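You operate a simulated robot arm through the tools that you are given. There is no shell and no other tool.

Carry out the task below with a simulated robot arm. There is one attempt and no reset: what you move stays moved.

Task
Get the white machine ready with the blue cone.
Fine: cone on the feed peg, then the thread clip closed; slide plate shut; power on last.

Only the result counts: the job must be done as asked and must still hold three seconds after the hand-in. Knocking over, shifting, dropping, spilling or breaking anything else fails it.

Robot
A 6-joint arm with a two-finger gripper, fixed in place. Base frame: the origin is at the foot of the arm, x ahead of it, y to its left, z up; the work surface is at about z = 780. Readings come in mm, degrees, newtons and seconds.
With the tool pointing down near the work surface it reaches from about 320 to 840 mm from the base axis. Its first joint turns from -166.0 to 166.0 degrees. Payload 2.45 kg.
The TCP is the grasp point between the finger pads, 20 mm short of the fingertips. In the tool frame z runs along the fingers and y along their closing line. The gripper opens to 140 mm. The gripper's body begins 168 mm behind the TCP.
Orientation is that of the tool frame in the base frame, as a unit quaternion [x, y, z, w]. With the fingers straight down and closing along the base's y, the tool's x points along the base's -x, its y along +y and its z along -z.

Tools
- The arm moves only by the tool send_rows. Its argument "steps" is a list that holds one entry, the list of rows, each a list of 7 numbers: the shift along the base's x, y, z in mm, then the turn, a rotation vector about the base's x, y, z in rad, then the opening, from 0 (shut) to 1 (fully open). In form: [[[tx, ty, tz, ax, ay, az, hand], ...]]. A call has 1 to 20 rows; each row is the pose to reach, as a shift and turn from the pose commanded when the call began. A row lasts 0.2 s, in which the tool goes at most 50 mm and 8.6 degrees; a call with a longer step from one row to the next is refused whole, and so is a gripper value outside its range. Where a pose cannot be reached the arm comes as near as it can. A force on the tool above 40 N (or 10 N above the force at the start of the call, whichever is more), or a blocked arm, ends the call early, and 0.2 s more pass. Each finger travels about 45 mm/s and halts on what it meets, pressing with about 35 N; the grip force reading is that of the motor and also rises with nothing between the fingers. The clock runs only during rows and for 0.2 s after the last one: add rows that repeat a pose to give the fingers time. The reply holds the time, the measured pose of the TCP, the force on the tool along the base axes, the opening and the grip force, in the units named above and with some noise, with the torque about the TCP (base axes, N m) and any sound that the robot's microphone picked up, and new pictures: "views" is both (left out), scene, wrist or none.
- Cameras (640 x 400 px; columns grow to the right, rows downward): "scene" is fixed at [401.9, 498.9, 1519.5]; the picture's right is [-1.00, 0.00, 0.00], its down [0.00, 0.38, -0.93] and it looks along [-0.00, -0.93, -0.38] (base axes); focal length 321 px, centre (320, 200). "wrist" rides on the gripper at [78, 11, -209] in the tool frame; the picture's right is [-0.14, 0.99, 0.00], its down [-0.92, -0.13, -0.37] and it looks along [-0.36, -0.05, 0.93] (tool axes); focal length 280 px, centre (320, 200). There is no depth. A picture from a camera that has moved, and an enlarged one, comes with that camera's place and axes in the base frame and with its lens.
- lift_body(by): slides the trunk up (or, below 0, down) by that many mm; the arm rides with it, the base frame stays. It gives what a move gives, with no picture.
- enlarge(camera, box): a new picture of the part [left, top, right, bottom] of that camera's present view, enlarged. No time passes.
- sign_off(): hands the job in; it is judged then, once.

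Places have to be worked out from the pictures, the camera data and where the tool is seen. Open the gripper and draw the arm clear of the work before you hand the job in, unless the task says otherwise.

The tools are called after ">>>" as name(argument=value, ...) on one line, values as JSON. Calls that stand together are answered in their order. send_rows: Moves the arm, as the interface text tells. Its arguments: {"type":"object","properties":{"steps":{"type":"array","items":{"type":"array","items":{"type":"array","items":{"type":"number"}}}},"views":{"type":"string","enum":["both","scene","wrist","none"]}},"required":["steps"]} The other tools are called the same way: lift_body (by) slides the trunk up or down; enlarge (camera, box) takes an enlarged picture of a part of a camera's view; sign_off () hands the job in.

At the start:

```text
time_s: 0.0
tcp_pos: [142.3, -518.1, 1410.9]
orientation: [0.0, 1.0, 0.001, 0.001]
force: [1.0, -0.9, 0.9]
torque: [0.02, 0.03, -0.03]
finger_gap: 140.1
grasp_force: 0.1
trunk travel left (down, up): [-150.0, 80.0]
```

scene: 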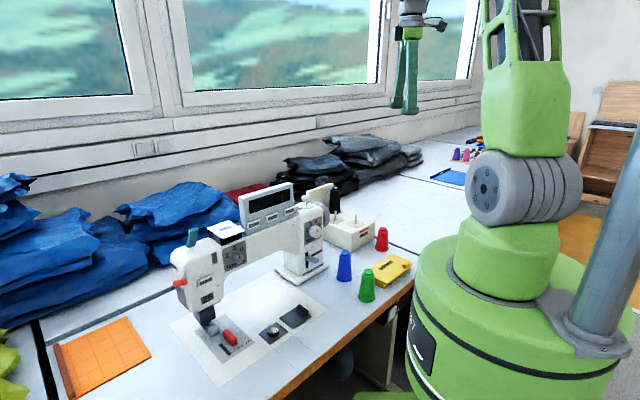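
wrist: 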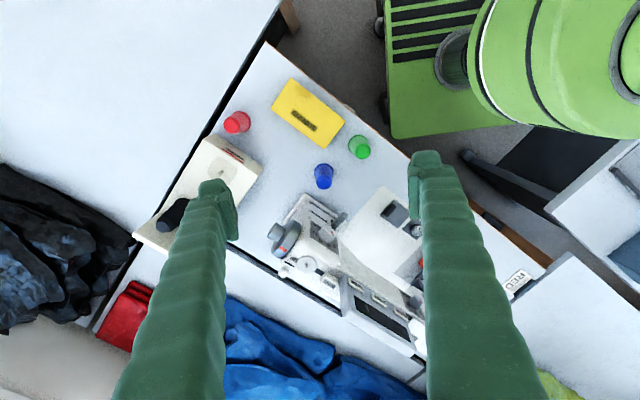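

The scene shows a white sewing machine, three cones (blue, green, red) and a second box with pegs. I'll enlarge views to identify the feed peg, thread clip, slide plate and power switch.

>>> enlarge(camera="scene", box=[160, 170, 340, 380])

>>> enlarge(camera="scene", box=[290, 170, 430, 310])

>>> enlarge(camera="wrist", box=[130, 60, 450, 350])

```text
1.90 times, centred on (250, 275) of scene
camera zoom: at [401.9, 498.9, 1519.5], right [-1.0, 0.0, 0.0], down [0.0, 0.38, -0.93], along [0.0, -0.93, -0.38], focal length 611 px, centre (453, 57)
```

zoom: 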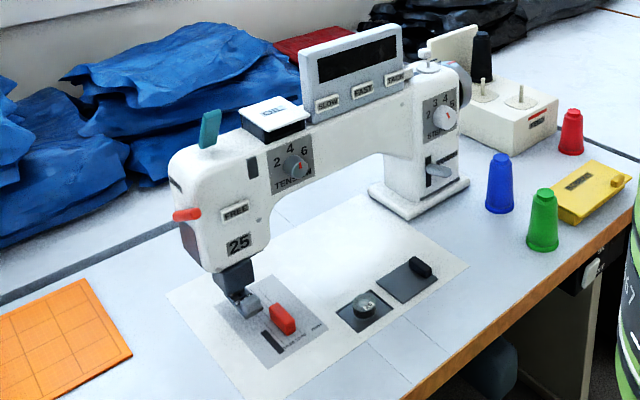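

```text
2.86 times, centred on (360, 240) of scene
camera zoom: at [401.9, 498.9, 1519.5], right [-1.0, 0.0, 0.0], down [0.0, 0.38, -0.93], along [0.0, -0.93, -0.38], focal length 916 px, centre (206, 86)
```

zoom: 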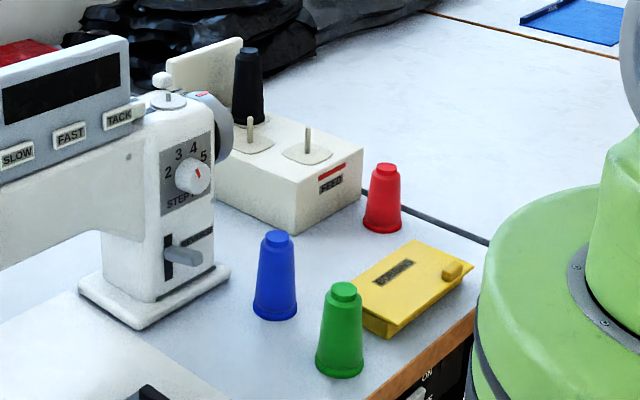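

```text
1.38 times, centred on (290, 205) of wrist
camera zoom: at [63.7, -508.4, 1619.3], right [0.14, 0.99, 0.0], down [0.92, -0.13, 0.37], along [0.36, -0.05, -0.93], focal length 387 px, centre (361, 193)
```

zoom: 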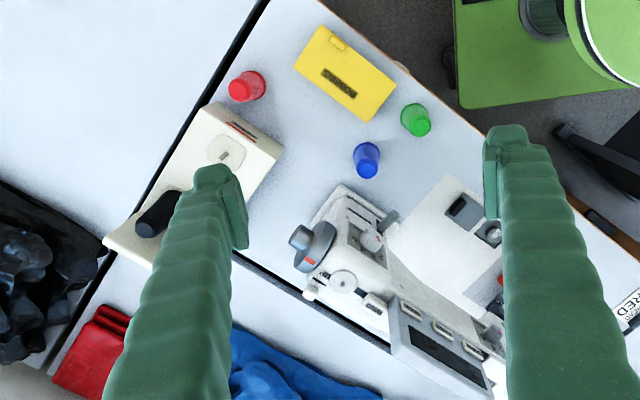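

I see a creel box with a "FEED"-like label next to one peg, and an "ON" label under the table edge. Zooming in more to read labels.

>>> enlarge(camera="scene", box=[330, 200, 390, 240])

>>> enlarge(camera="scene", box=[360, 270, 440, 330])

>>> enlarge(camera="scene", box=[190, 300, 320, 380])

>>> enlarge(camera="scene", box=[165, 220, 260, 290])

>>> enlarge(camera="scene", box=[280, 190, 350, 250])

>>> enlarge(camera="scene", box=[300, 210, 350, 290])

>>> enlarge(camera="scene", box=[350, 250, 420, 300])

```text
10.00 times, centred on (360, 220) of scene
camera zoom: at [401.9, 498.9, 1519.5], right [-1.0, 0.0, 0.0], down [0.0, 0.38, -0.93], along [0.0, -0.93, -0.38], focal length 3207 px, centre (-80, 0)
```

zoom: 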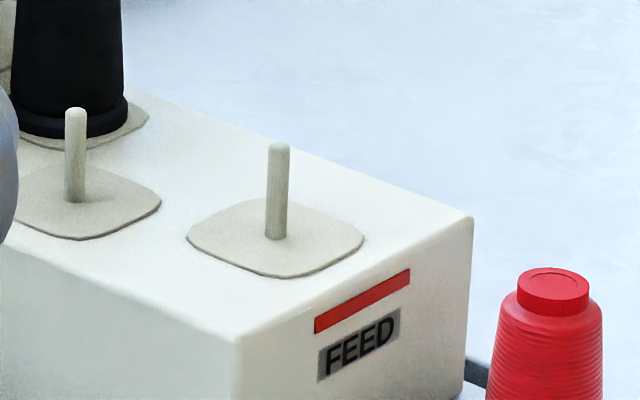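

```text
6.67 times, centred on (400, 300) of scene
camera zoom: at [401.9, 498.9, 1519.5], right [-1.0, 0.0, 0.0], down [0.0, 0.38, -0.93], along [0.0, -0.93, -0.38], focal length 2138 px, centre (-213, -467)
```

zoom: 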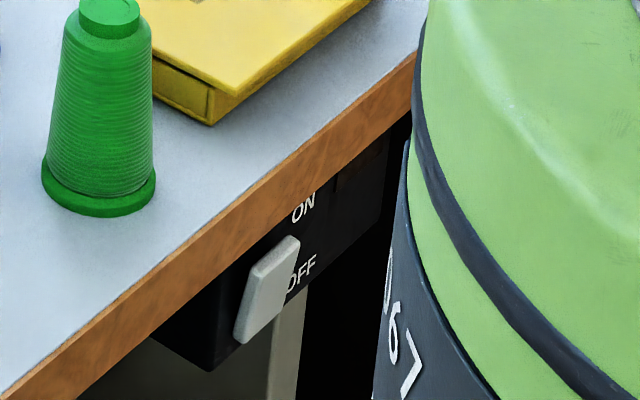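

```text
4.92 times, centred on (255, 340) of scene
camera zoom: at [401.9, 498.9, 1519.5], right [-1.0, 0.0, 0.0], down [0.0, 0.38, -0.93], along [0.0, -0.93, -0.38], focal length 1579 px, centre (640, -489)
```

zoom: 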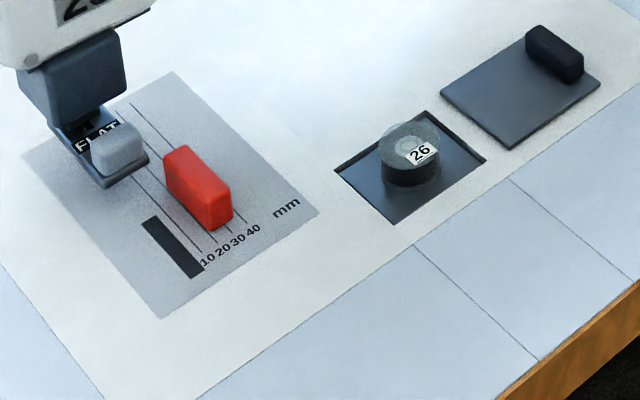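

```text
5.71 times, centred on (212, 255) of scene
camera zoom: at [401.9, 498.9, 1519.5], right [-1.0, 0.0, 0.0], down [0.0, 0.38, -0.93], along [0.0, -0.93, -0.38], focal length 1833 px, centre (934, -114)
```

zoom: 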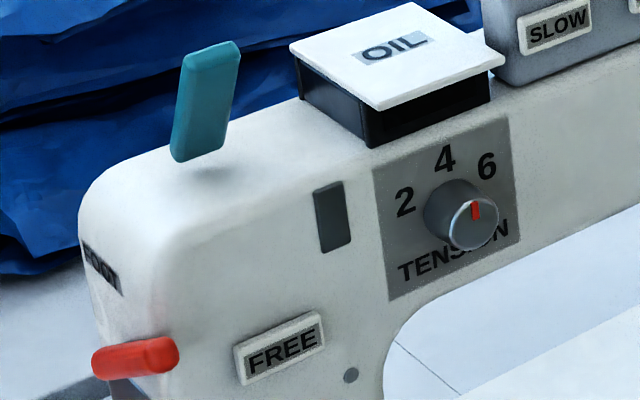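

```text
6.67 times, centred on (315, 220) of scene
camera zoom: at [401.9, 498.9, 1519.5], right [-1.0, 0.0, 0.0], down [0.0, 0.38, -0.93], along [0.0, -0.93, -0.38], focal length 2138 px, centre (353, 67)
```

zoom: 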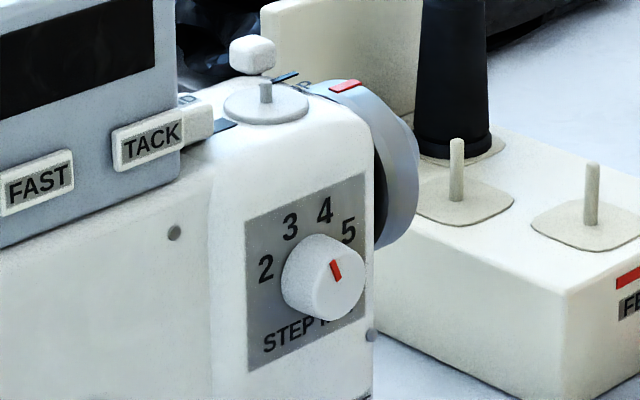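

```text
5.00 times, centred on (325, 250) of scene
camera zoom: at [401.9, 498.9, 1519.5], right [-1.0, 0.0, 0.0], down [0.0, 0.38, -0.93], along [0.0, -0.93, -0.38], focal length 1604 px, centre (295, -50)
```

zoom: 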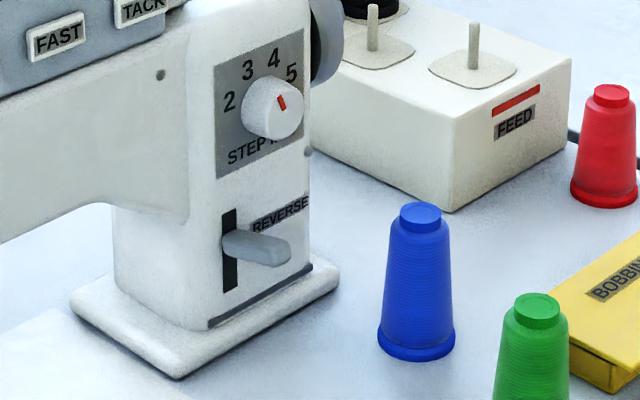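

```text
8.00 times, centred on (385, 275) of scene
camera zoom: at [401.9, 498.9, 1519.5], right [-1.0, 0.0, 0.0], down [0.0, 0.38, -0.93], along [0.0, -0.93, -0.38], focal length 2566 px, centre (-200, -400)
```

zoom: 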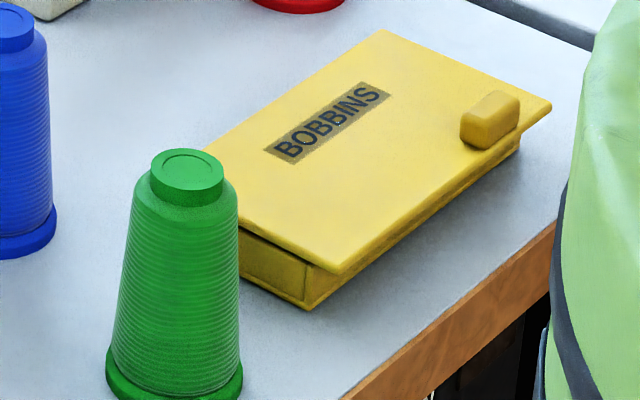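

The bobbin opening is uncovered (slide plate is open), the power switch is under the table edge at OFF, and the feed peg is the one by the FEED label. I haven't pinned down the thread clip (maybe the teal lever), so I move the wrist camera over the machine to look.

>>> send_rows(steps=[[[45, 25, 0, 0, 0, 0, 1], [90, 50, 0, 0, 0, 0, 1], [135, 75, 0, 0, 0, 0, 1], [180, 100, 0, 0, 0, 0, 1], [225, 125, 0, 0, 0, 0, 1], [270, 150, 0, 0, 0, 0, 1], [308, 168, 0, 0, 0, 0, 1], [308, 168, 0, 0, 0, 0, 1]]])

```text
refused: row 1 steps farther than a row can; nothing moved
```

Row 1 was slightly over 50 mm; I'll resend with smaller steps.

>>> send_rows(steps=[[[40, 22, 0, 0, 0, 0, 1], [80, 44, 0, 0, 0, 0, 1], [120, 66, 0, 0, 0, 0, 1], [160, 88, 0, 0, 0, 0, 1], [200, 110, 0, 0, 0, 0, 1], [240, 132, 0, 0, 0, 0, 1], [280, 154, 0, 0, 0, 0, 1], [308, 168, 0, 0, 0, 0, 1], [308, 168, 0, 0, 0, 0, 1]]])

```text
time_s: 2.0
tcp_pos: [450.7, -349.6, 1412.7]
orientation: [0.0, 1.0, 0.0, -0.001]
force: [0.3, 0.3, 0.3]
torque: [0.0, -0.01, -0.02]
finger_gap: 140.0
grasp_force: 0.1
trunk travel left (down, up): [-150.0, 80.0]
camera wrist: at [371.8, -338.9, 1619.9], right [0.14, 0.99, 0.0], down [0.92, -0.13, 0.37], along [0.36, -0.05, -0.93], focal length 280 px, centre (320, 200)
```

scene: 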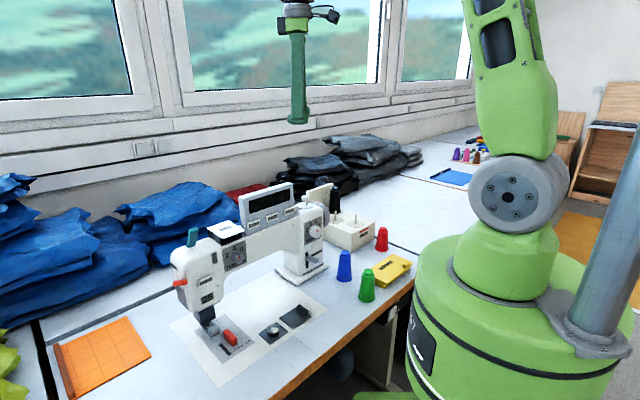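
wrist: 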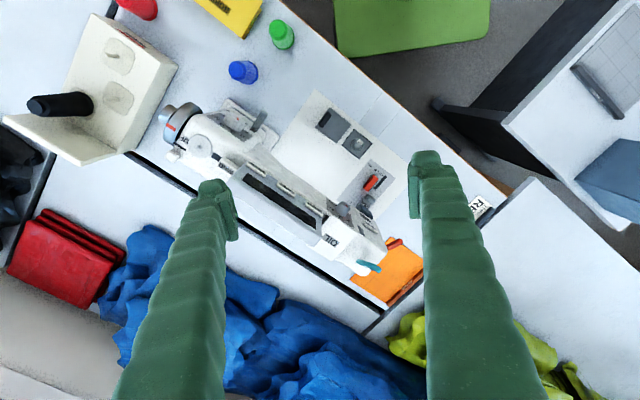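

>>> enlarge(camera="wrist", box=[140, 80, 300, 200])

>>> enlarge(camera="wrist", box=[260, 90, 420, 290])

>>> enlarge(camera="wrist", box=[0, 0, 180, 170])

```text
3.33 times, centred on (220, 140) of wrist
camera zoom: at [371.8, -338.9, 1619.9], right [0.14, 0.99, 0.0], down [0.92, -0.13, 0.37], along [0.36, -0.05, -0.93], focal length 935 px, centre (653, 400)
```

zoom: 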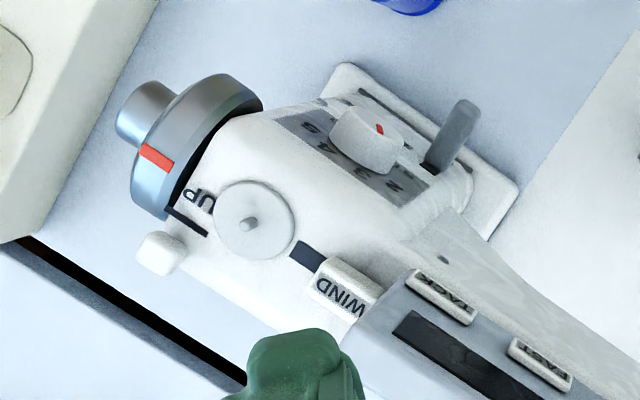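

```text
2.00 times, centred on (340, 190) of wrist
camera zoom: at [371.8, -338.9, 1619.9], right [0.14, 0.99, 0.0], down [0.92, -0.13, 0.37], along [0.36, -0.05, -0.93], focal length 561 px, centre (280, 220)
```

zoom: 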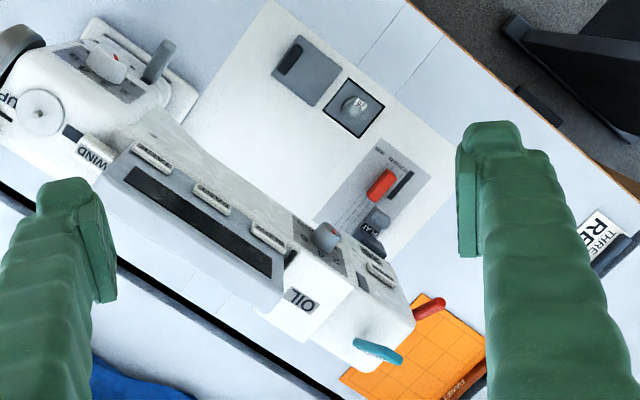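

```text
2.35 times, centred on (90, 85) of wrist
camera zoom: at [371.8, -338.9, 1619.9], right [0.14, 0.99, 0.0], down [0.92, -0.13, 0.37], along [0.36, -0.05, -0.93], focal length 660 px, centre (861, 471)
```

zoom: 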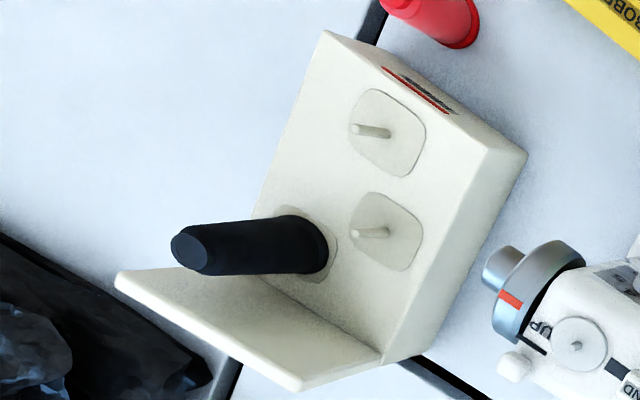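

There's a label card with writing near the table at wrist px (480,207), partly hidden by a finger. I'll enlarge it and move slightly to reveal.

>>> enlarge(camera="wrist", box=[450, 170, 530, 240])

>>> send_rows(steps=[[[30, 35, -20, 0, 0, 0, 1], [60, 70, -40, 0, 0, 0, 1], [90, 105, -50, 0, 0, 0, 1], [110, 140, -60, 0, 0, 0, 1], [120, 170, -60, 0, 0, 0, 1], [120, 170, -60, 0, 0, 0, 1]]])

```text
5.71 times, centred on (490, 205) of wrist
camera zoom: at [371.8, -338.9, 1619.9], right [0.14, 0.99, 0.0], down [0.92, -0.13, 0.37], along [0.36, -0.05, -0.93], focal length 1602 px, centre (-651, 171)
```

zoom: 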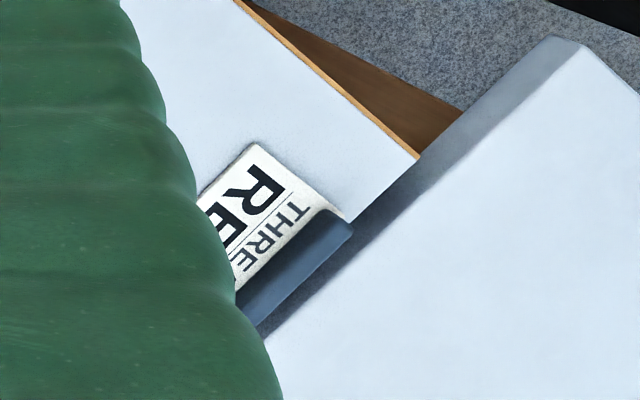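

```text
refused: row 1 steps farther than a row can; nothing moved
```

A card begins "RE… / THRE…". Moving toward +y to see it fully.

>>> send_rows(steps=[[[22, 34, -10, 0, 0, 0, 1], [44, 68, -20, 0, 0, 0, 1], [66, 102, -30, 0, 0, 0, 1], [88, 136, -40, 0, 0, 0, 1], [110, 170, -50, 0, 0, 0, 1], [110, 170, -50, 0, 0, 0, 1]]], views="wrist")

```text
time_s: 3.4
tcp_pos: [560.9, -180.3, 1361.5]
orientation: [0.0, 1.0, -0.001, 0.0]
force: [-1.2, -0.1, 0.1]
torque: [0.01, -0.02, 0.02]
finger_gap: 140.2
grasp_force: 0.0
trunk travel left (down, up): [-150.0, 80.0]
camera wrist: at [482.2, -169.8, 1569.8], right [0.14, 0.99, 0.0], down [0.92, -0.13, 0.37], along [0.36, -0.05, -0.93], focal length 280 px, centre (320, 200)
```

wrist: 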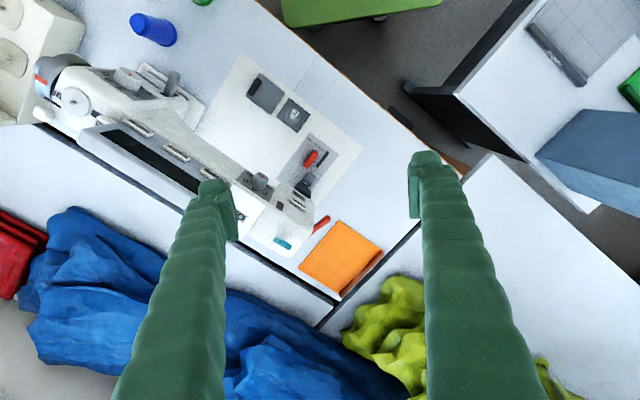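

>>> enlarge(camera="wrist", box=[200, 60, 400, 300])

>>> send_rows(steps=[[[0, 40, 0, 0, 0, 0, 1], [0, 80, 0, 0, 0, 0, 1], [0, 120, 0, 0, 0, 0, 1], [0, 120, 0, 0, 0, 0, 1]]], views="wrist")

```text
1.67 times, centred on (300, 180) of wrist
camera zoom: at [482.2, -169.8, 1569.8], right [0.14, 0.99, 0.0], down [0.92, -0.13, 0.37], along [0.36, -0.05, -0.93], focal length 467 px, centre (353, 233)
```

zoom: 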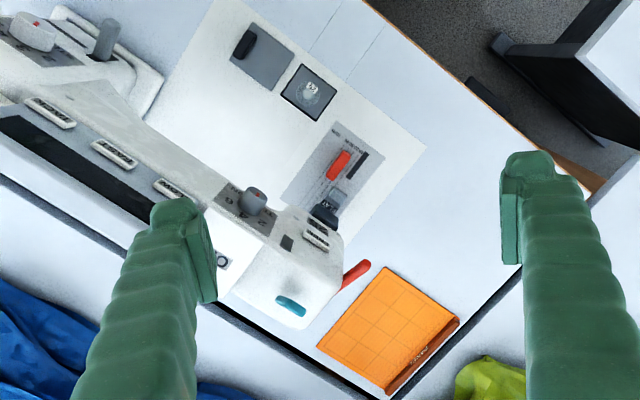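

```text
time_s: 4.4
tcp_pos: [559.1, -62.8, 1361.9]
orientation: [0.0, 1.0, 0.0, 0.0]
force: [-0.1, 0.0, -0.2]
torque: [0.01, 0.01, 0.03]
finger_gap: 139.9
grasp_force: 0.1
trunk travel left (down, up): [-150.0, 80.0]
camera wrist: at [481.3, -51.5, 1569.3], right [0.14, 0.99, 0.0], down [0.92, -0.13, 0.37], along [0.36, -0.05, -0.93], focal length 280 px, centre (320, 200)
```

wrist: 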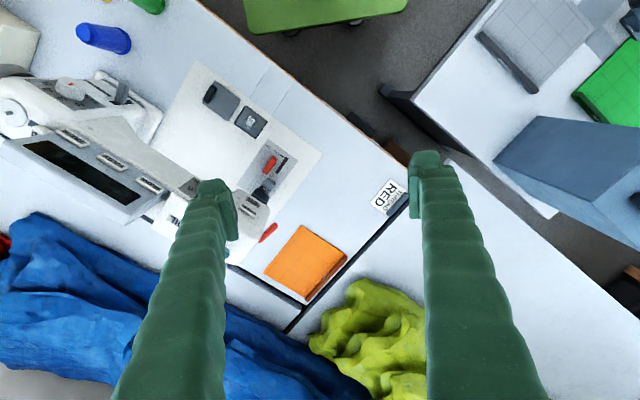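

>>> enlarge(camera="wrist", box=[355, 165, 425, 225])

>>> enlarge(camera="wrist", box=[170, 60, 370, 310])

>>> enlarge(camera="wrist", box=[220, 130, 320, 250])

```text
6.67 times, centred on (390, 195) of wrist
camera zoom: at [481.3, -51.5, 1569.3], right [0.14, 0.99, 0.0], down [0.92, -0.13, 0.37], along [0.36, -0.05, -0.93], focal length 1869 px, centre (-147, 233)
```

zoom: 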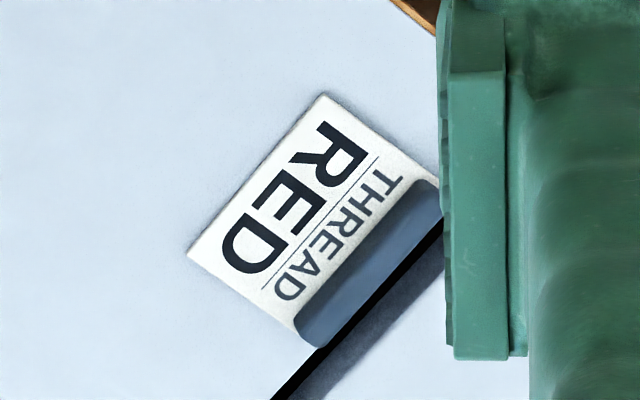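

```text
1.60 times, centred on (270, 185) of wrist
camera zoom: at [481.3, -51.5, 1569.3], right [0.14, 0.99, 0.0], down [0.92, -0.13, 0.37], along [0.36, -0.05, -0.93], focal length 449 px, centre (400, 224)
```

zoom: 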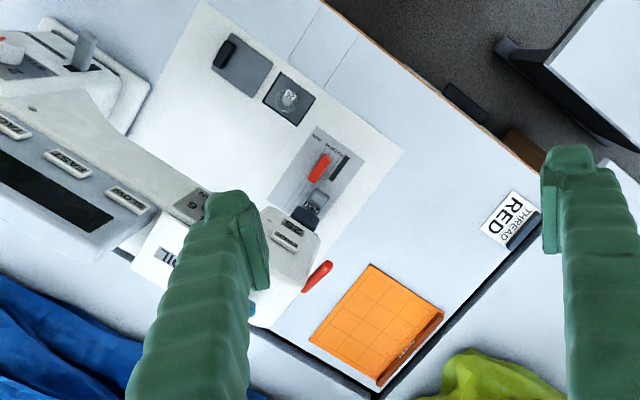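

```text
3.33 times, centred on (270, 190) of wrist
camera zoom: at [481.3, -51.5, 1569.3], right [0.14, 0.99, 0.0], down [0.92, -0.13, 0.37], along [0.36, -0.05, -0.93], focal length 935 px, centre (487, 233)
```

zoom: 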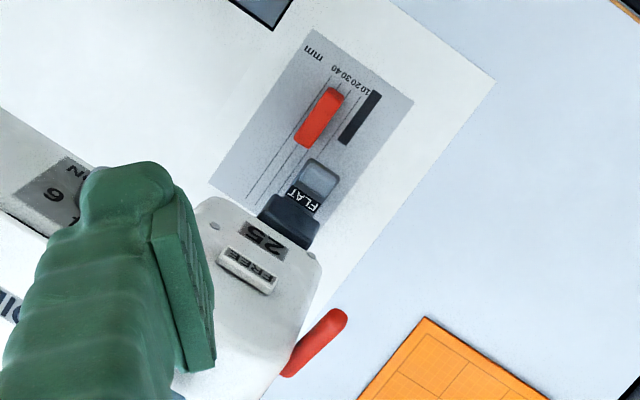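

The card reads "RED THREAD", but your instruction names the blue cone, so blue it is. Next I look closely at the machine head (teal lever at roughly (767,-300,1045)) to find the thread clip.

>>> send_rows(steps=[[[25, -40, 0, 0, 0, 0, 1], [50, -80, -10, 0, 0, 0, 1], [75, -120, -30, 0, 0, 0, 1], [95, -160, -50, 0, 0, 0, 1], [115, -195, -75, 0, 0, 0, 1], [130, -220, -100, 0, 0, 0, 1], [130, -220, -100, 0, 0, 0, 1]]])

```text
refused: row 3 steps farther than a row can; nothing moved
```

Slightly over again; smaller steps.

>>> send_rows(steps=[[[20, -36, 0, 0, 0, 0, 1], [40, -72, -10, 0, 0, 0, 1], [60, -108, -30, 0, 0, 0, 1], [80, -144, -50, 0, 0, 0, 1], [100, -180, -70, 0, 0, 0, 1], [120, -210, -90, 0, 0, 0, 1], [130, -220, -100, 0, 0, 0, 1], [130, -220, -100, 0, 0, 0, 1]]])

```text
time_s: 6.2
tcp_pos: [689.8, -281.6, 1260.8]
orientation: [0.0, 1.0, 0.0, 0.0]
force: [-0.2, -0.1, -0.8]
torque: [0.01, 0.01, 0.0]
finger_gap: 140.0
grasp_force: 0.1
trunk travel left (down, up): [-150.0, 80.0]
camera wrist: at [611.7, -271.5, 1469.3], right [0.14, 0.99, 0.0], down [0.92, -0.13, 0.37], along [0.37, -0.05, -0.93], focal length 280 px, centre (320, 200)
```

scene: 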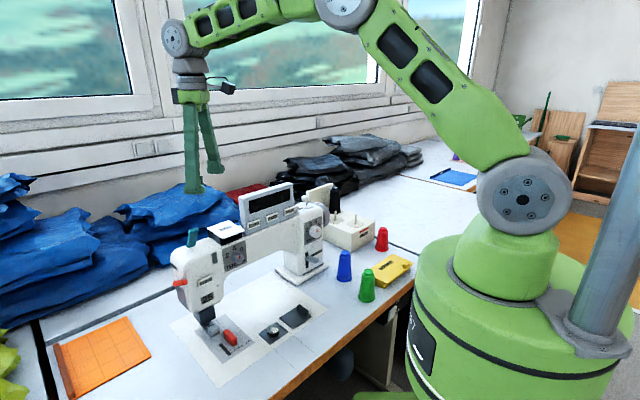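
wrist: 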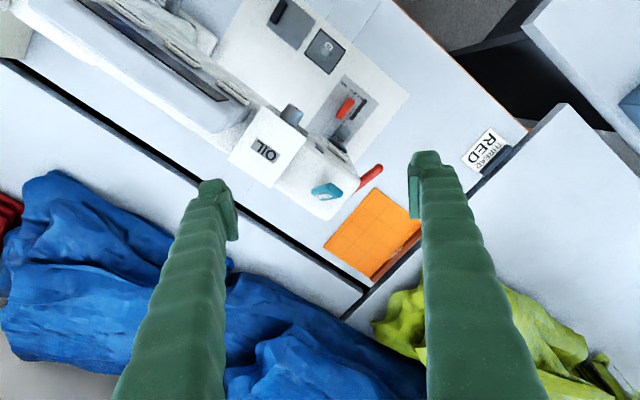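

>>> enlarge(camera="wrist", box=[220, 80, 400, 240])

>>> enlarge(camera="wrist", box=[290, 160, 360, 230])

>>> enlarge(camera="wrist", box=[100, 0, 280, 140])

```text
2.50 times, centred on (310, 160) of wrist
camera zoom: at [611.7, -271.5, 1469.3], right [0.14, 0.99, 0.0], down [0.92, -0.13, 0.37], along [0.37, -0.05, -0.93], focal length 701 px, centre (345, 300)
```

zoom: 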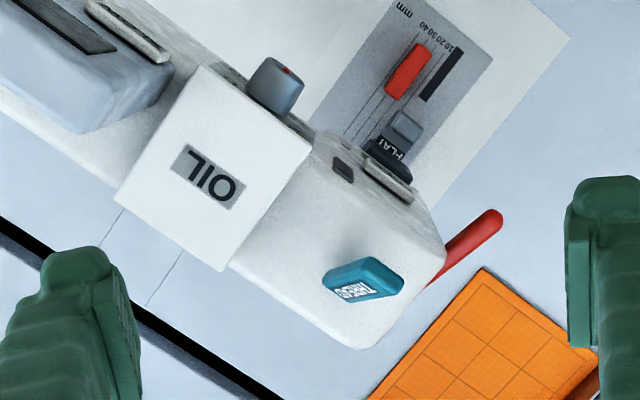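

```text
5.71 times, centred on (325, 195) of wrist
camera zoom: at [611.7, -271.5, 1469.3], right [0.14, 0.99, 0.0], down [0.92, -0.13, 0.37], along [0.37, -0.05, -0.93], focal length 1602 px, centre (291, 229)
```

zoom: 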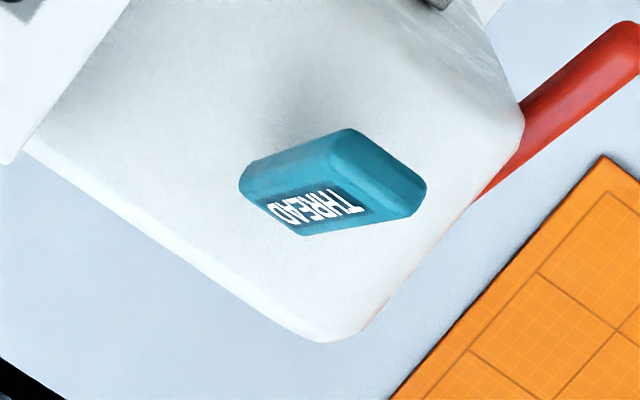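

```text
2.86 times, centred on (190, 70) of wrist
camera zoom: at [611.7, -271.5, 1469.3], right [0.14, 0.99, 0.0], down [0.92, -0.13, 0.37], along [0.37, -0.05, -0.93], focal length 801 px, centre (691, 571)
```

zoom: 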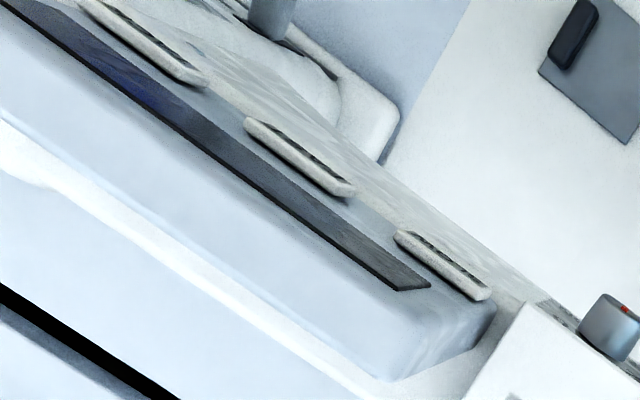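

The teal flap carries a "THREAD" label: it's the thread clip, standing open. I need its hinge geometry; enlarging from the scene camera, and more zoom of the other parts.

>>> enlarge(camera="scene", box=[170, 215, 230, 255])

>>> enlarge(camera="scene", box=[260, 295, 320, 345])

>>> enlarge(camera="scene", box=[380, 285, 410, 320])

```text
10.00 times, centred on (200, 235) of scene
camera zoom: at [401.9, 498.9, 1519.5], right [-1.0, 0.0, 0.0], down [0.0, 0.38, -0.93], along [0.0, -0.93, -0.38], focal length 3207 px, centre (1520, -150)
```

zoom: 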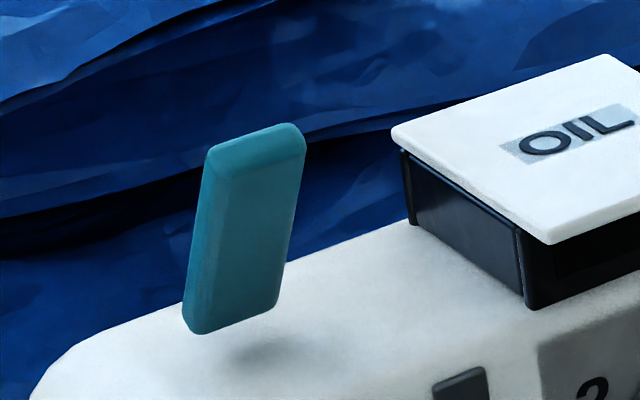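

```text
8.00 times, centred on (290, 320) of scene
camera zoom: at [401.9, 498.9, 1519.5], right [-1.0, 0.0, 0.0], down [0.0, 0.38, -0.93], along [0.0, -0.93, -0.38], focal length 2566 px, centre (560, -760)
```

zoom: 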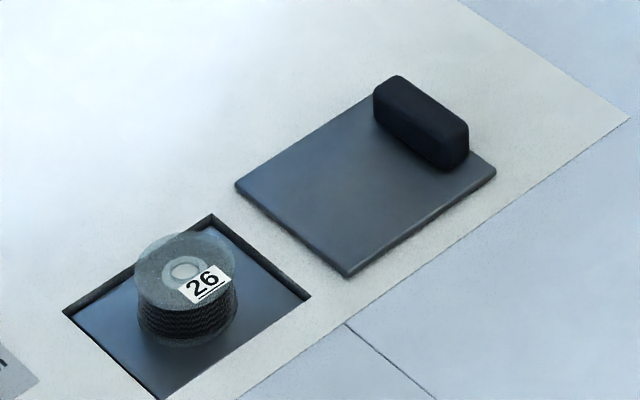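

```text
11.43 times, centred on (395, 302) of scene
camera zoom: at [401.9, 498.9, 1519.5], right [-1.0, 0.0, 0.0], down [0.0, 0.38, -0.93], along [0.0, -0.93, -0.38], focal length 3665 px, centre (-537, -971)
```

zoom: 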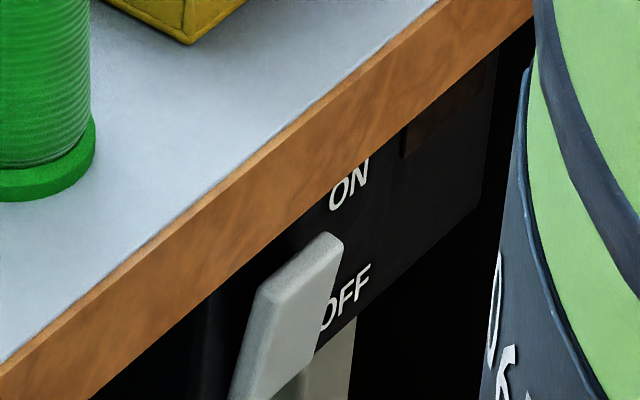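

Triangulating both views, the clip's base is at about (766,-298,1055) and its tip at (739,-268,1120): it leans toward the front with the THREAD label on its upper/back face, so it should close by folding forward flat. Cone goes first: I move above the blue cone (≈(311,-517)), yawing the gripper −73.6°, and look.

>>> send_rows(steps=[[[-37.9, -23.5, 0, 0, 0, -0.1285, 1], [-75.8, -47, 0, 0, 0, -0.2569, 1], [-113.7, -70.5, 0, 0, 0, -0.3854, 1], [-151.6, -94, 0, 0, 0, -0.5138, 1], [-189.5, -117.5, 0, 0, 0, -0.6423, 1], [-227.4, -141, 0, 0, 0, -0.7708, 1], [-265.3, -164.5, 0, 0, 0, -0.8992, 1], [-303.2, -188, 0, 0, 0, -1.0277, 1], [-341.1, -211.5, 0, 0, 0, -1.1561, 1], [-379, -235, 0, 0, 0, -1.2846, 1], [-379, -235, -30, 0, 0, -1.2846, 1], [-379, -235, -60, 0, 0, -1.2846, 1], [-379, -235, -60, 0, 0, -1.2846, 1]]])

```text
time_s: 9.0
tcp_pos: [310.6, -516.4, 1201.2]
orientation: [0.599, 0.801, -0.001, 0.0]
force: [0.5, -0.2, 1.0]
torque: [-0.01, -0.05, -0.01]
finger_gap: 140.2
grasp_force: 0.0
trunk travel left (down, up): [-150.0, 80.0]
camera wrist: at [298.5, -438.3, 1409.9], right [0.99, 0.15, 0.0], down [0.14, -0.92, 0.37], along [0.05, -0.36, -0.93], focal length 280 px, centre (320, 200)
```

scene: 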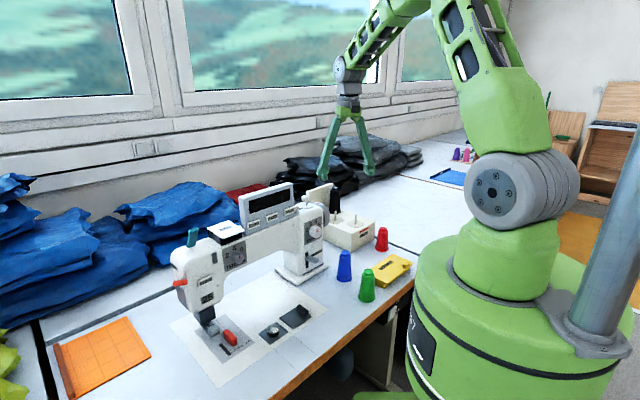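
wrist: 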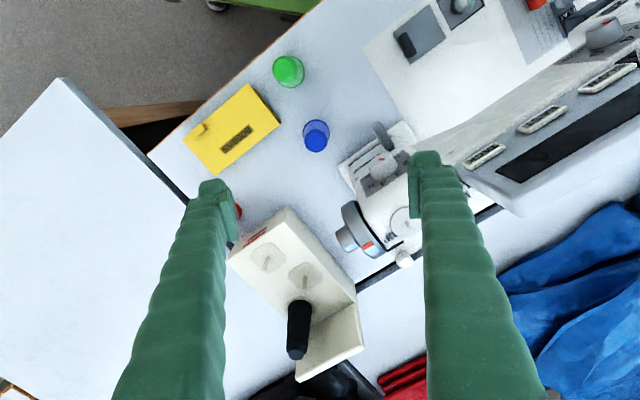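

>>> enlarge(camera="wrist", box=[280, 100, 360, 170])

>>> enlarge(camera="wrist", box=[230, 200, 380, 380])

>>> enlarge(camera="scene", box=[330, 240, 390, 310])

```text
5.71 times, centred on (320, 135) of wrist
camera zoom: at [298.5, -438.3, 1409.9], right [0.99, 0.15, 0.0], down [0.14, -0.92, 0.37], along [0.05, -0.36, -0.93], focal length 1602 px, centre (320, 571)
```

zoom: 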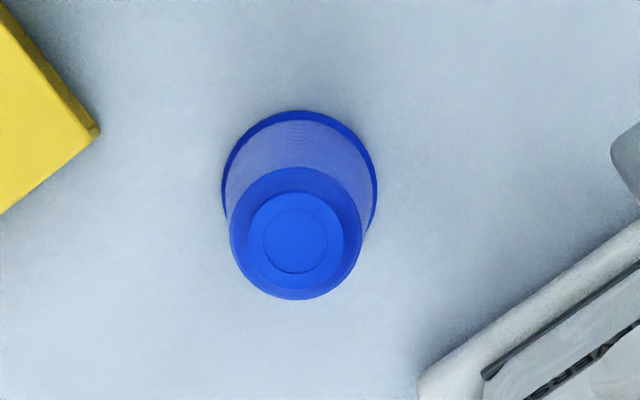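

```text
2.22 times, centred on (305, 290) of wrist
camera zoom: at [298.5, -438.3, 1409.9], right [0.99, 0.15, 0.0], down [0.14, -0.92, 0.37], along [0.05, -0.36, -0.93], focal length 623 px, centre (353, 0)
```

zoom: 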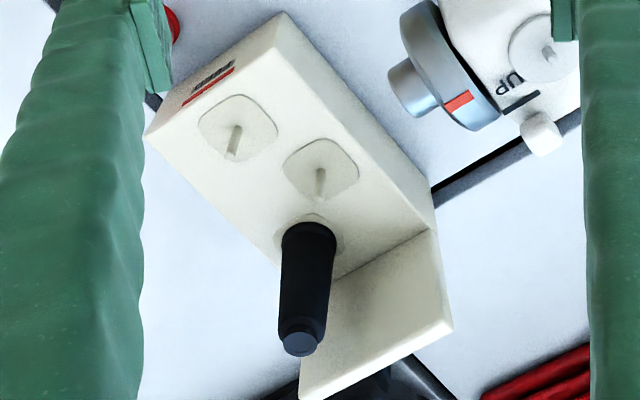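

```text
5.71 times, centred on (360, 275) of scene
camera zoom: at [401.9, 498.9, 1519.5], right [-1.0, 0.0, 0.0], down [0.0, 0.38, -0.93], along [0.0, -0.93, -0.38], focal length 1833 px, centre (91, -229)
```

zoom: 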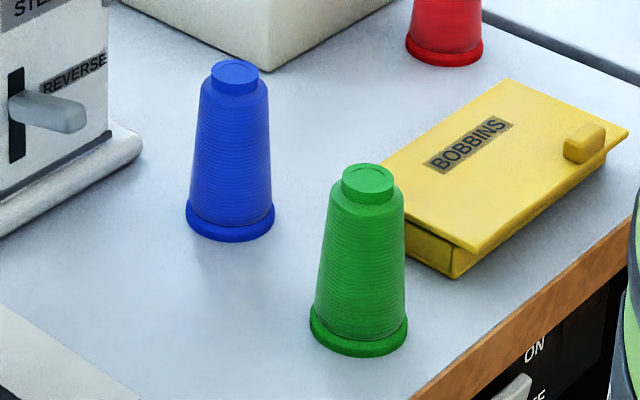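

Blue cone centre is at about (306,-526), top at z≈901, flange 60 mm wide; the feed peg is about (234,-803) with base z≈872 and tip ≈920. I descend to just above the cone and refine.

>>> send_rows(steps=[[[-1, -2, -45, 0, 0, 0, 0.9], [-2, -4, -90, 0, 0, 0, 0.8], [-3, -6, -135, 0, 0, 0, 0.75], [-4, -8, -180, 0, 0, 0, 0.75], [-5, -9, -225, 0, 0, 0, 0.75], [-5, -9, -241, 0, 0, 0, 0.75], [-5, -9, -241, 0, 0, 0, 0.75]]], views="both")

```text
time_s: 10.6
tcp_pos: [305.4, -526.5, 959.7]
orientation: [0.599, 0.801, 0.0, 0.0]
force: [0.6, 0.0, 0.3]
torque: [-0.02, -0.02, -0.02]
finger_gap: 105.0
grasp_force: 0.1
trunk travel left (down, up): [-150.0, 80.0]
camera wrist: at [294.1, -447.4, 1168.1], right [0.99, 0.15, 0.0], down [0.14, -0.92, 0.37], along [0.05, -0.36, -0.93], focal length 280 px, centre (320, 200)
```

scene: 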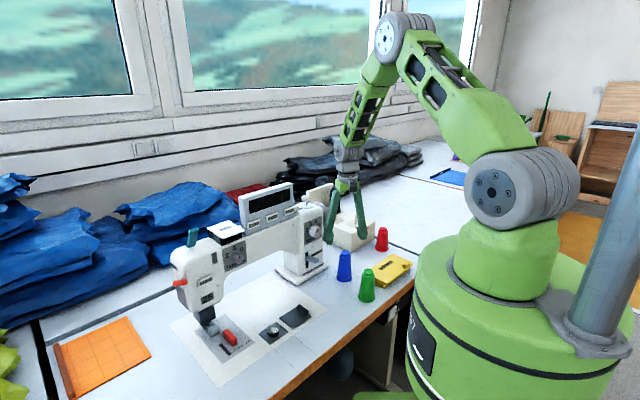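
wrist: 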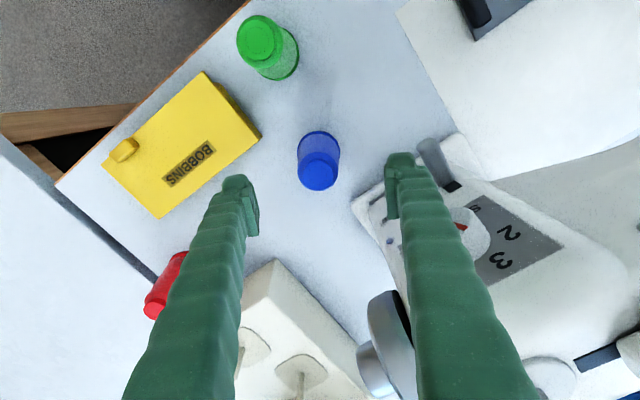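

>>> enlarge(camera="wrist", box=[280, 115, 360, 205])

```text
4.44 times, centred on (320, 160) of wrist
camera zoom: at [294.1, -447.4, 1168.1], right [0.99, 0.15, 0.0], down [0.14, -0.92, 0.37], along [0.05, -0.36, -0.93], focal length 1246 px, centre (320, 378)
```

zoom: 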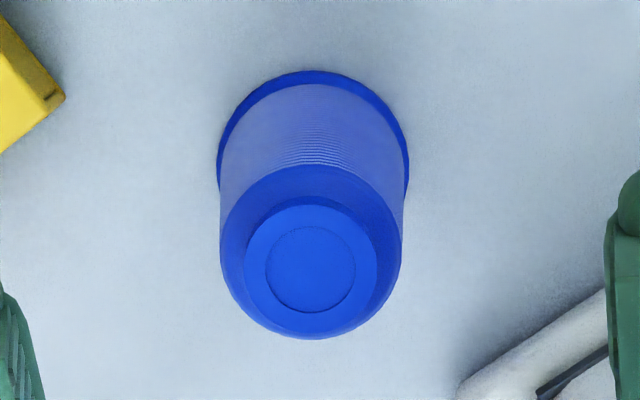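

Refined cone axis is (303.5,-525.8). I descend to z≈842 and close on the body.

>>> send_rows(steps=[[[-2, 0.7, -40, 0, 0, 0, 0.75], [-2, 0.7, -80, 0, 0, 0, 0.75], [-2, 0.7, -117, 0, 0, 0, 0.75], [-2, 0.7, -117, 0, 0, 0, 0.75], [-2, 0.7, -117, 0, 0, 0, 0.2], [-2, 0.7, -117, 0, 0, 0, 0.2], [-2, 0.7, -117, 0, 0, 0, 0.2], [-2, 0.7, -117, 0, 0, 0, 0.2], [-2, 0.7, -117, 0, 0, 0, 0.2], [-2, 0.7, -117, 0, 0, 0, 0.2]]])

```text
time_s: 12.8
tcp_pos: [303.5, -523.5, 842.8]
orientation: [0.599, 0.801, 0.0, 0.0]
force: [0.5, 0.0, 0.3]
torque: [0.05, -0.03, -0.03]
finger_gap: 49.6
grasp_force: 34.5
trunk travel left (down, up): [-150.0, 80.0]
camera wrist: at [291.6, -446.2, 1051.6], right [0.99, 0.15, 0.0], down [0.14, -0.92, 0.37], along [0.05, -0.36, -0.93], focal length 280 px, centre (320, 200)
```

scene: 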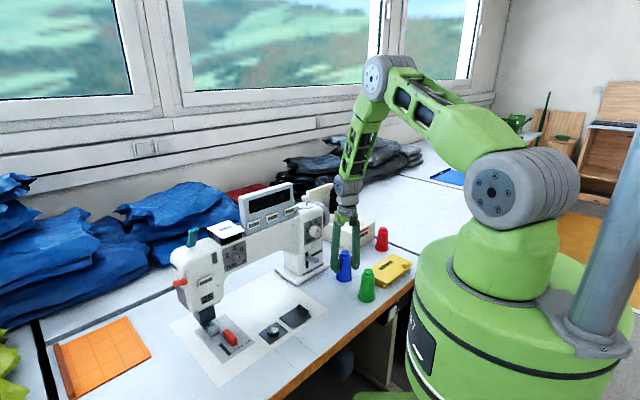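
wrist: 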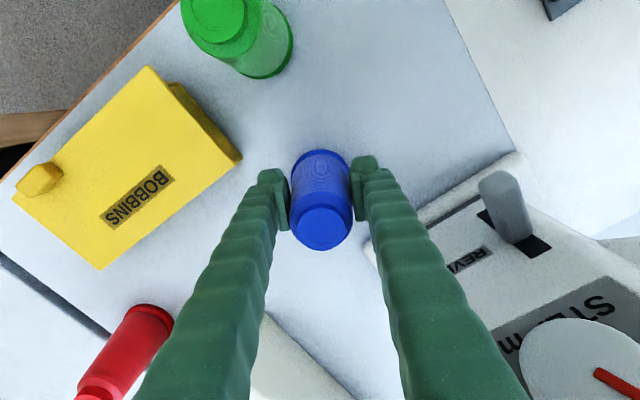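

Gripped at 49.6 mm. Lifting 175 mm straight up, then moving part of the way toward the peg.

>>> send_rows(steps=[[[0, 0, 10, 0, 0, 0, 0.2], [0, 0, 30, 0, 0, 0, 0.2], [0, 0, 65, 0, 0, 0, 0.2], [0, 0, 100, 0, 0, 0, 0.2], [0, 0, 140, 0, 0, 0, 0.2], [0, 0, 175, 0, 0, 0, 0.2], [0, 0, 175, 0, 0, 0, 0.2], [-9, -35, 175, 0, 0, 0, 0.2], [-18, -70, 175, 0, 0, 0, 0.2], [-27, -105, 175, 0, 0, 0, 0.2], [-36, -140, 175, 0, 0, 0, 0.2], [-45, -175, 175, 0, 0, 0, 0.2], [-54, -210, 175, 0, 0, 0, 0.2], [-54, -210, 175, 0, 0, 0, 0.2]]])

```text
time_s: 15.8
tcp_pos: [250.0, -736.1, 1020.1]
orientation: [0.599, 0.801, 0.0, 0.0]
force: [0.3, 0.6, -1.7]
torque: [0.01, -0.01, -0.01]
finger_gap: 49.3
grasp_force: 35.0
trunk travel left (down, up): [-150.0, 80.0]
camera wrist: at [238.1, -656.5, 1227.5], right [0.99, 0.15, 0.0], down [0.14, -0.92, 0.37], along [0.05, -0.36, -0.93], focal length 280 px, centre (320, 200)
```

scene: 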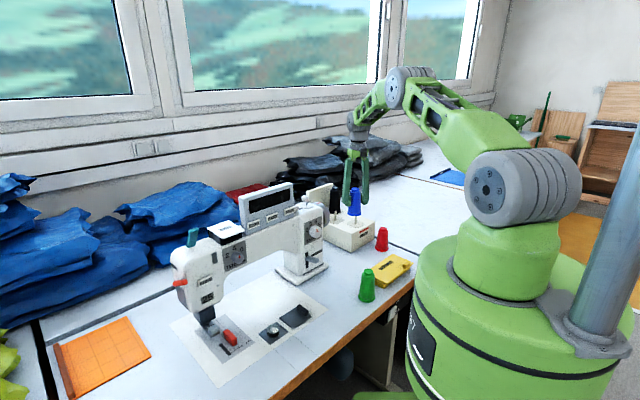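
wrist: 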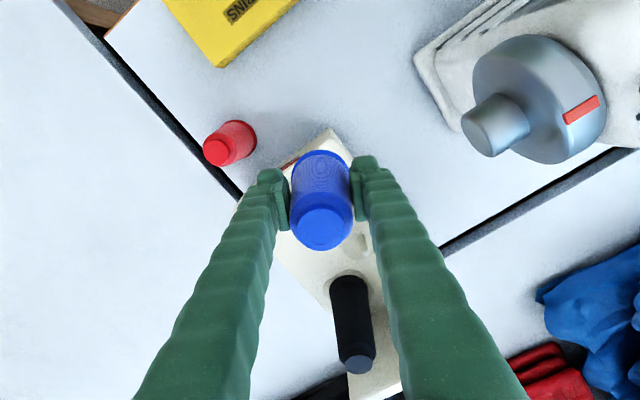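

Cone is held well. I'll enlarge the scene view to calibrate the cone base vs. the feed peg.

>>> enlarge(camera="scene", box=[320, 180, 390, 250])

>>> enlarge(camera="wrist", box=[260, 120, 400, 280])

```text
5.71 times, centred on (355, 215) of scene
camera zoom: at [401.9, 498.9, 1519.5], right [-1.0, 0.0, 0.0], down [0.0, 0.38, -0.93], along [0.0, -0.93, -0.38], focal length 1833 px, centre (120, 114)
```

zoom: 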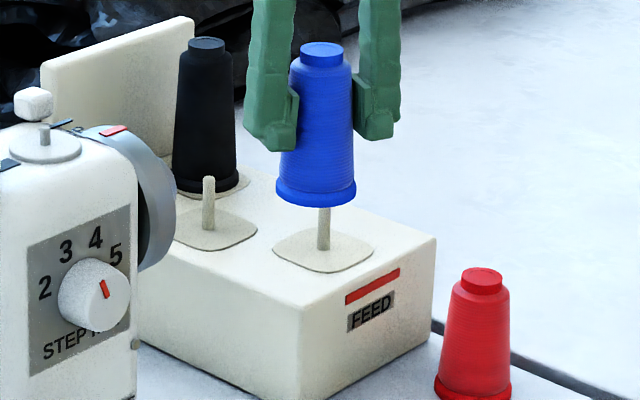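

```text
2.50 times, centred on (330, 200) of wrist
camera zoom: at [238.1, -656.5, 1227.5], right [0.99, 0.15, 0.0], down [0.14, -0.92, 0.37], along [0.05, -0.36, -0.93], focal length 701 px, centre (295, 200)
```

zoom: 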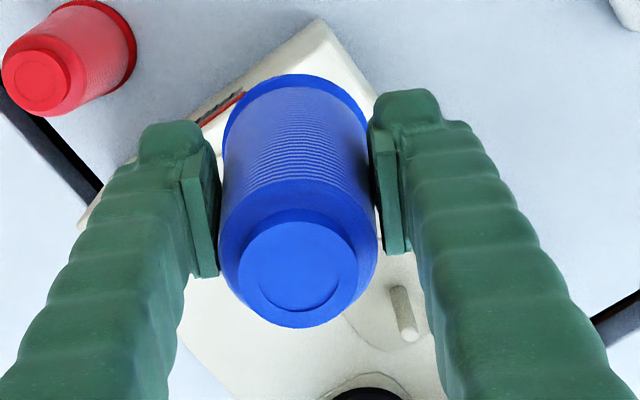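

To locate the feed peg precisely, I back off ~95 mm toward the robot so the peg shows just beyond the cone in the wrist view.

>>> send_rows(steps=[[[2, 32, 0, 0, 0, 0, 0.2], [4, 64, 0, 0, 0, 0, 0.2], [6, 96, 0, 0, 0, 0, 0.2], [6, 96, 0, 0, 0, 0, 0.2], [6, 96, 0, 0, 0, 0, 0.2]]], views="wrist")

>>> enlarge(camera="wrist", box=[250, 230, 350, 310])

```text
time_s: 17.0
tcp_pos: [256.1, -640.3, 1017.9]
orientation: [0.599, 0.801, 0.0, 0.001]
force: [-0.6, -0.5, -1.9]
torque: [0.03, -0.02, -0.03]
finger_gap: 49.3
grasp_force: 35.6
trunk travel left (down, up): [-150.0, 80.0]
camera wrist: at [245.1, -561.4, 1226.9], right [0.99, 0.15, 0.0], down [0.14, -0.92, 0.37], along [0.05, -0.36, -0.93], focal length 280 px, centre (320, 200)
```

wrist: 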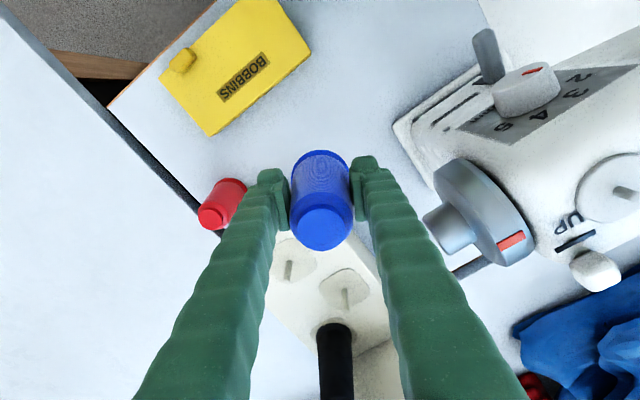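

```text
5.00 times, centred on (300, 270) of wrist
camera zoom: at [245.1, -561.4, 1226.9], right [0.99, 0.15, 0.0], down [0.14, -0.92, 0.37], along [0.05, -0.36, -0.93], focal length 1402 px, centre (420, -150)
```

zoom: 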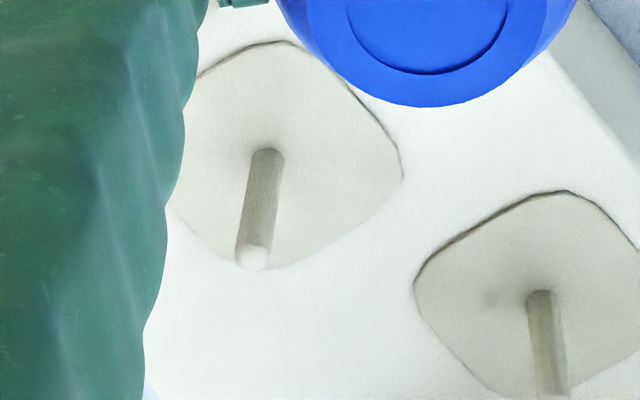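

Peg base appears at about (235,-802.5), tip z≈920. Now I check how the cone sits in the grip (tilt/offset) with a closer wrist enlargement.

>>> enlarge(camera="wrist", box=[275, 140, 365, 260])

>>> enlarge(camera="scene", box=[325, 170, 375, 230])

```text
3.33 times, centred on (320, 200) of wrist
camera zoom: at [245.1, -561.4, 1226.9], right [0.99, 0.15, 0.0], down [0.14, -0.92, 0.37], along [0.05, -0.36, -0.93], focal length 935 px, centre (320, 200)
```

zoom: 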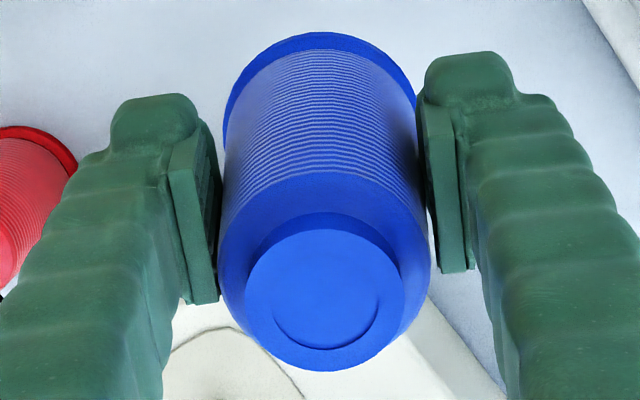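

```text
6.67 times, centred on (350, 200) of scene
camera zoom: at [401.9, 498.9, 1519.5], right [-1.0, 0.0, 0.0], down [0.0, 0.38, -0.93], along [0.0, -0.93, -0.38], focal length 2138 px, centre (120, 200)
```

zoom: 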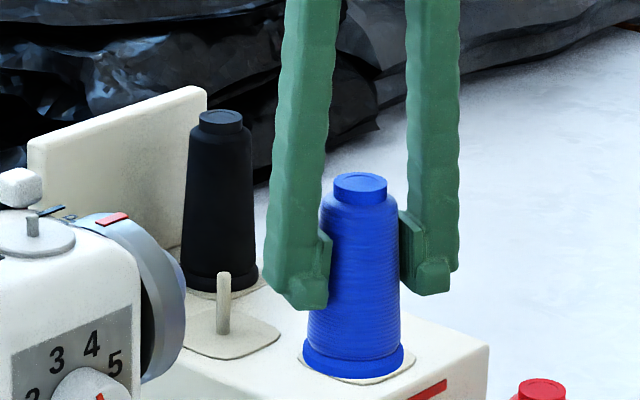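

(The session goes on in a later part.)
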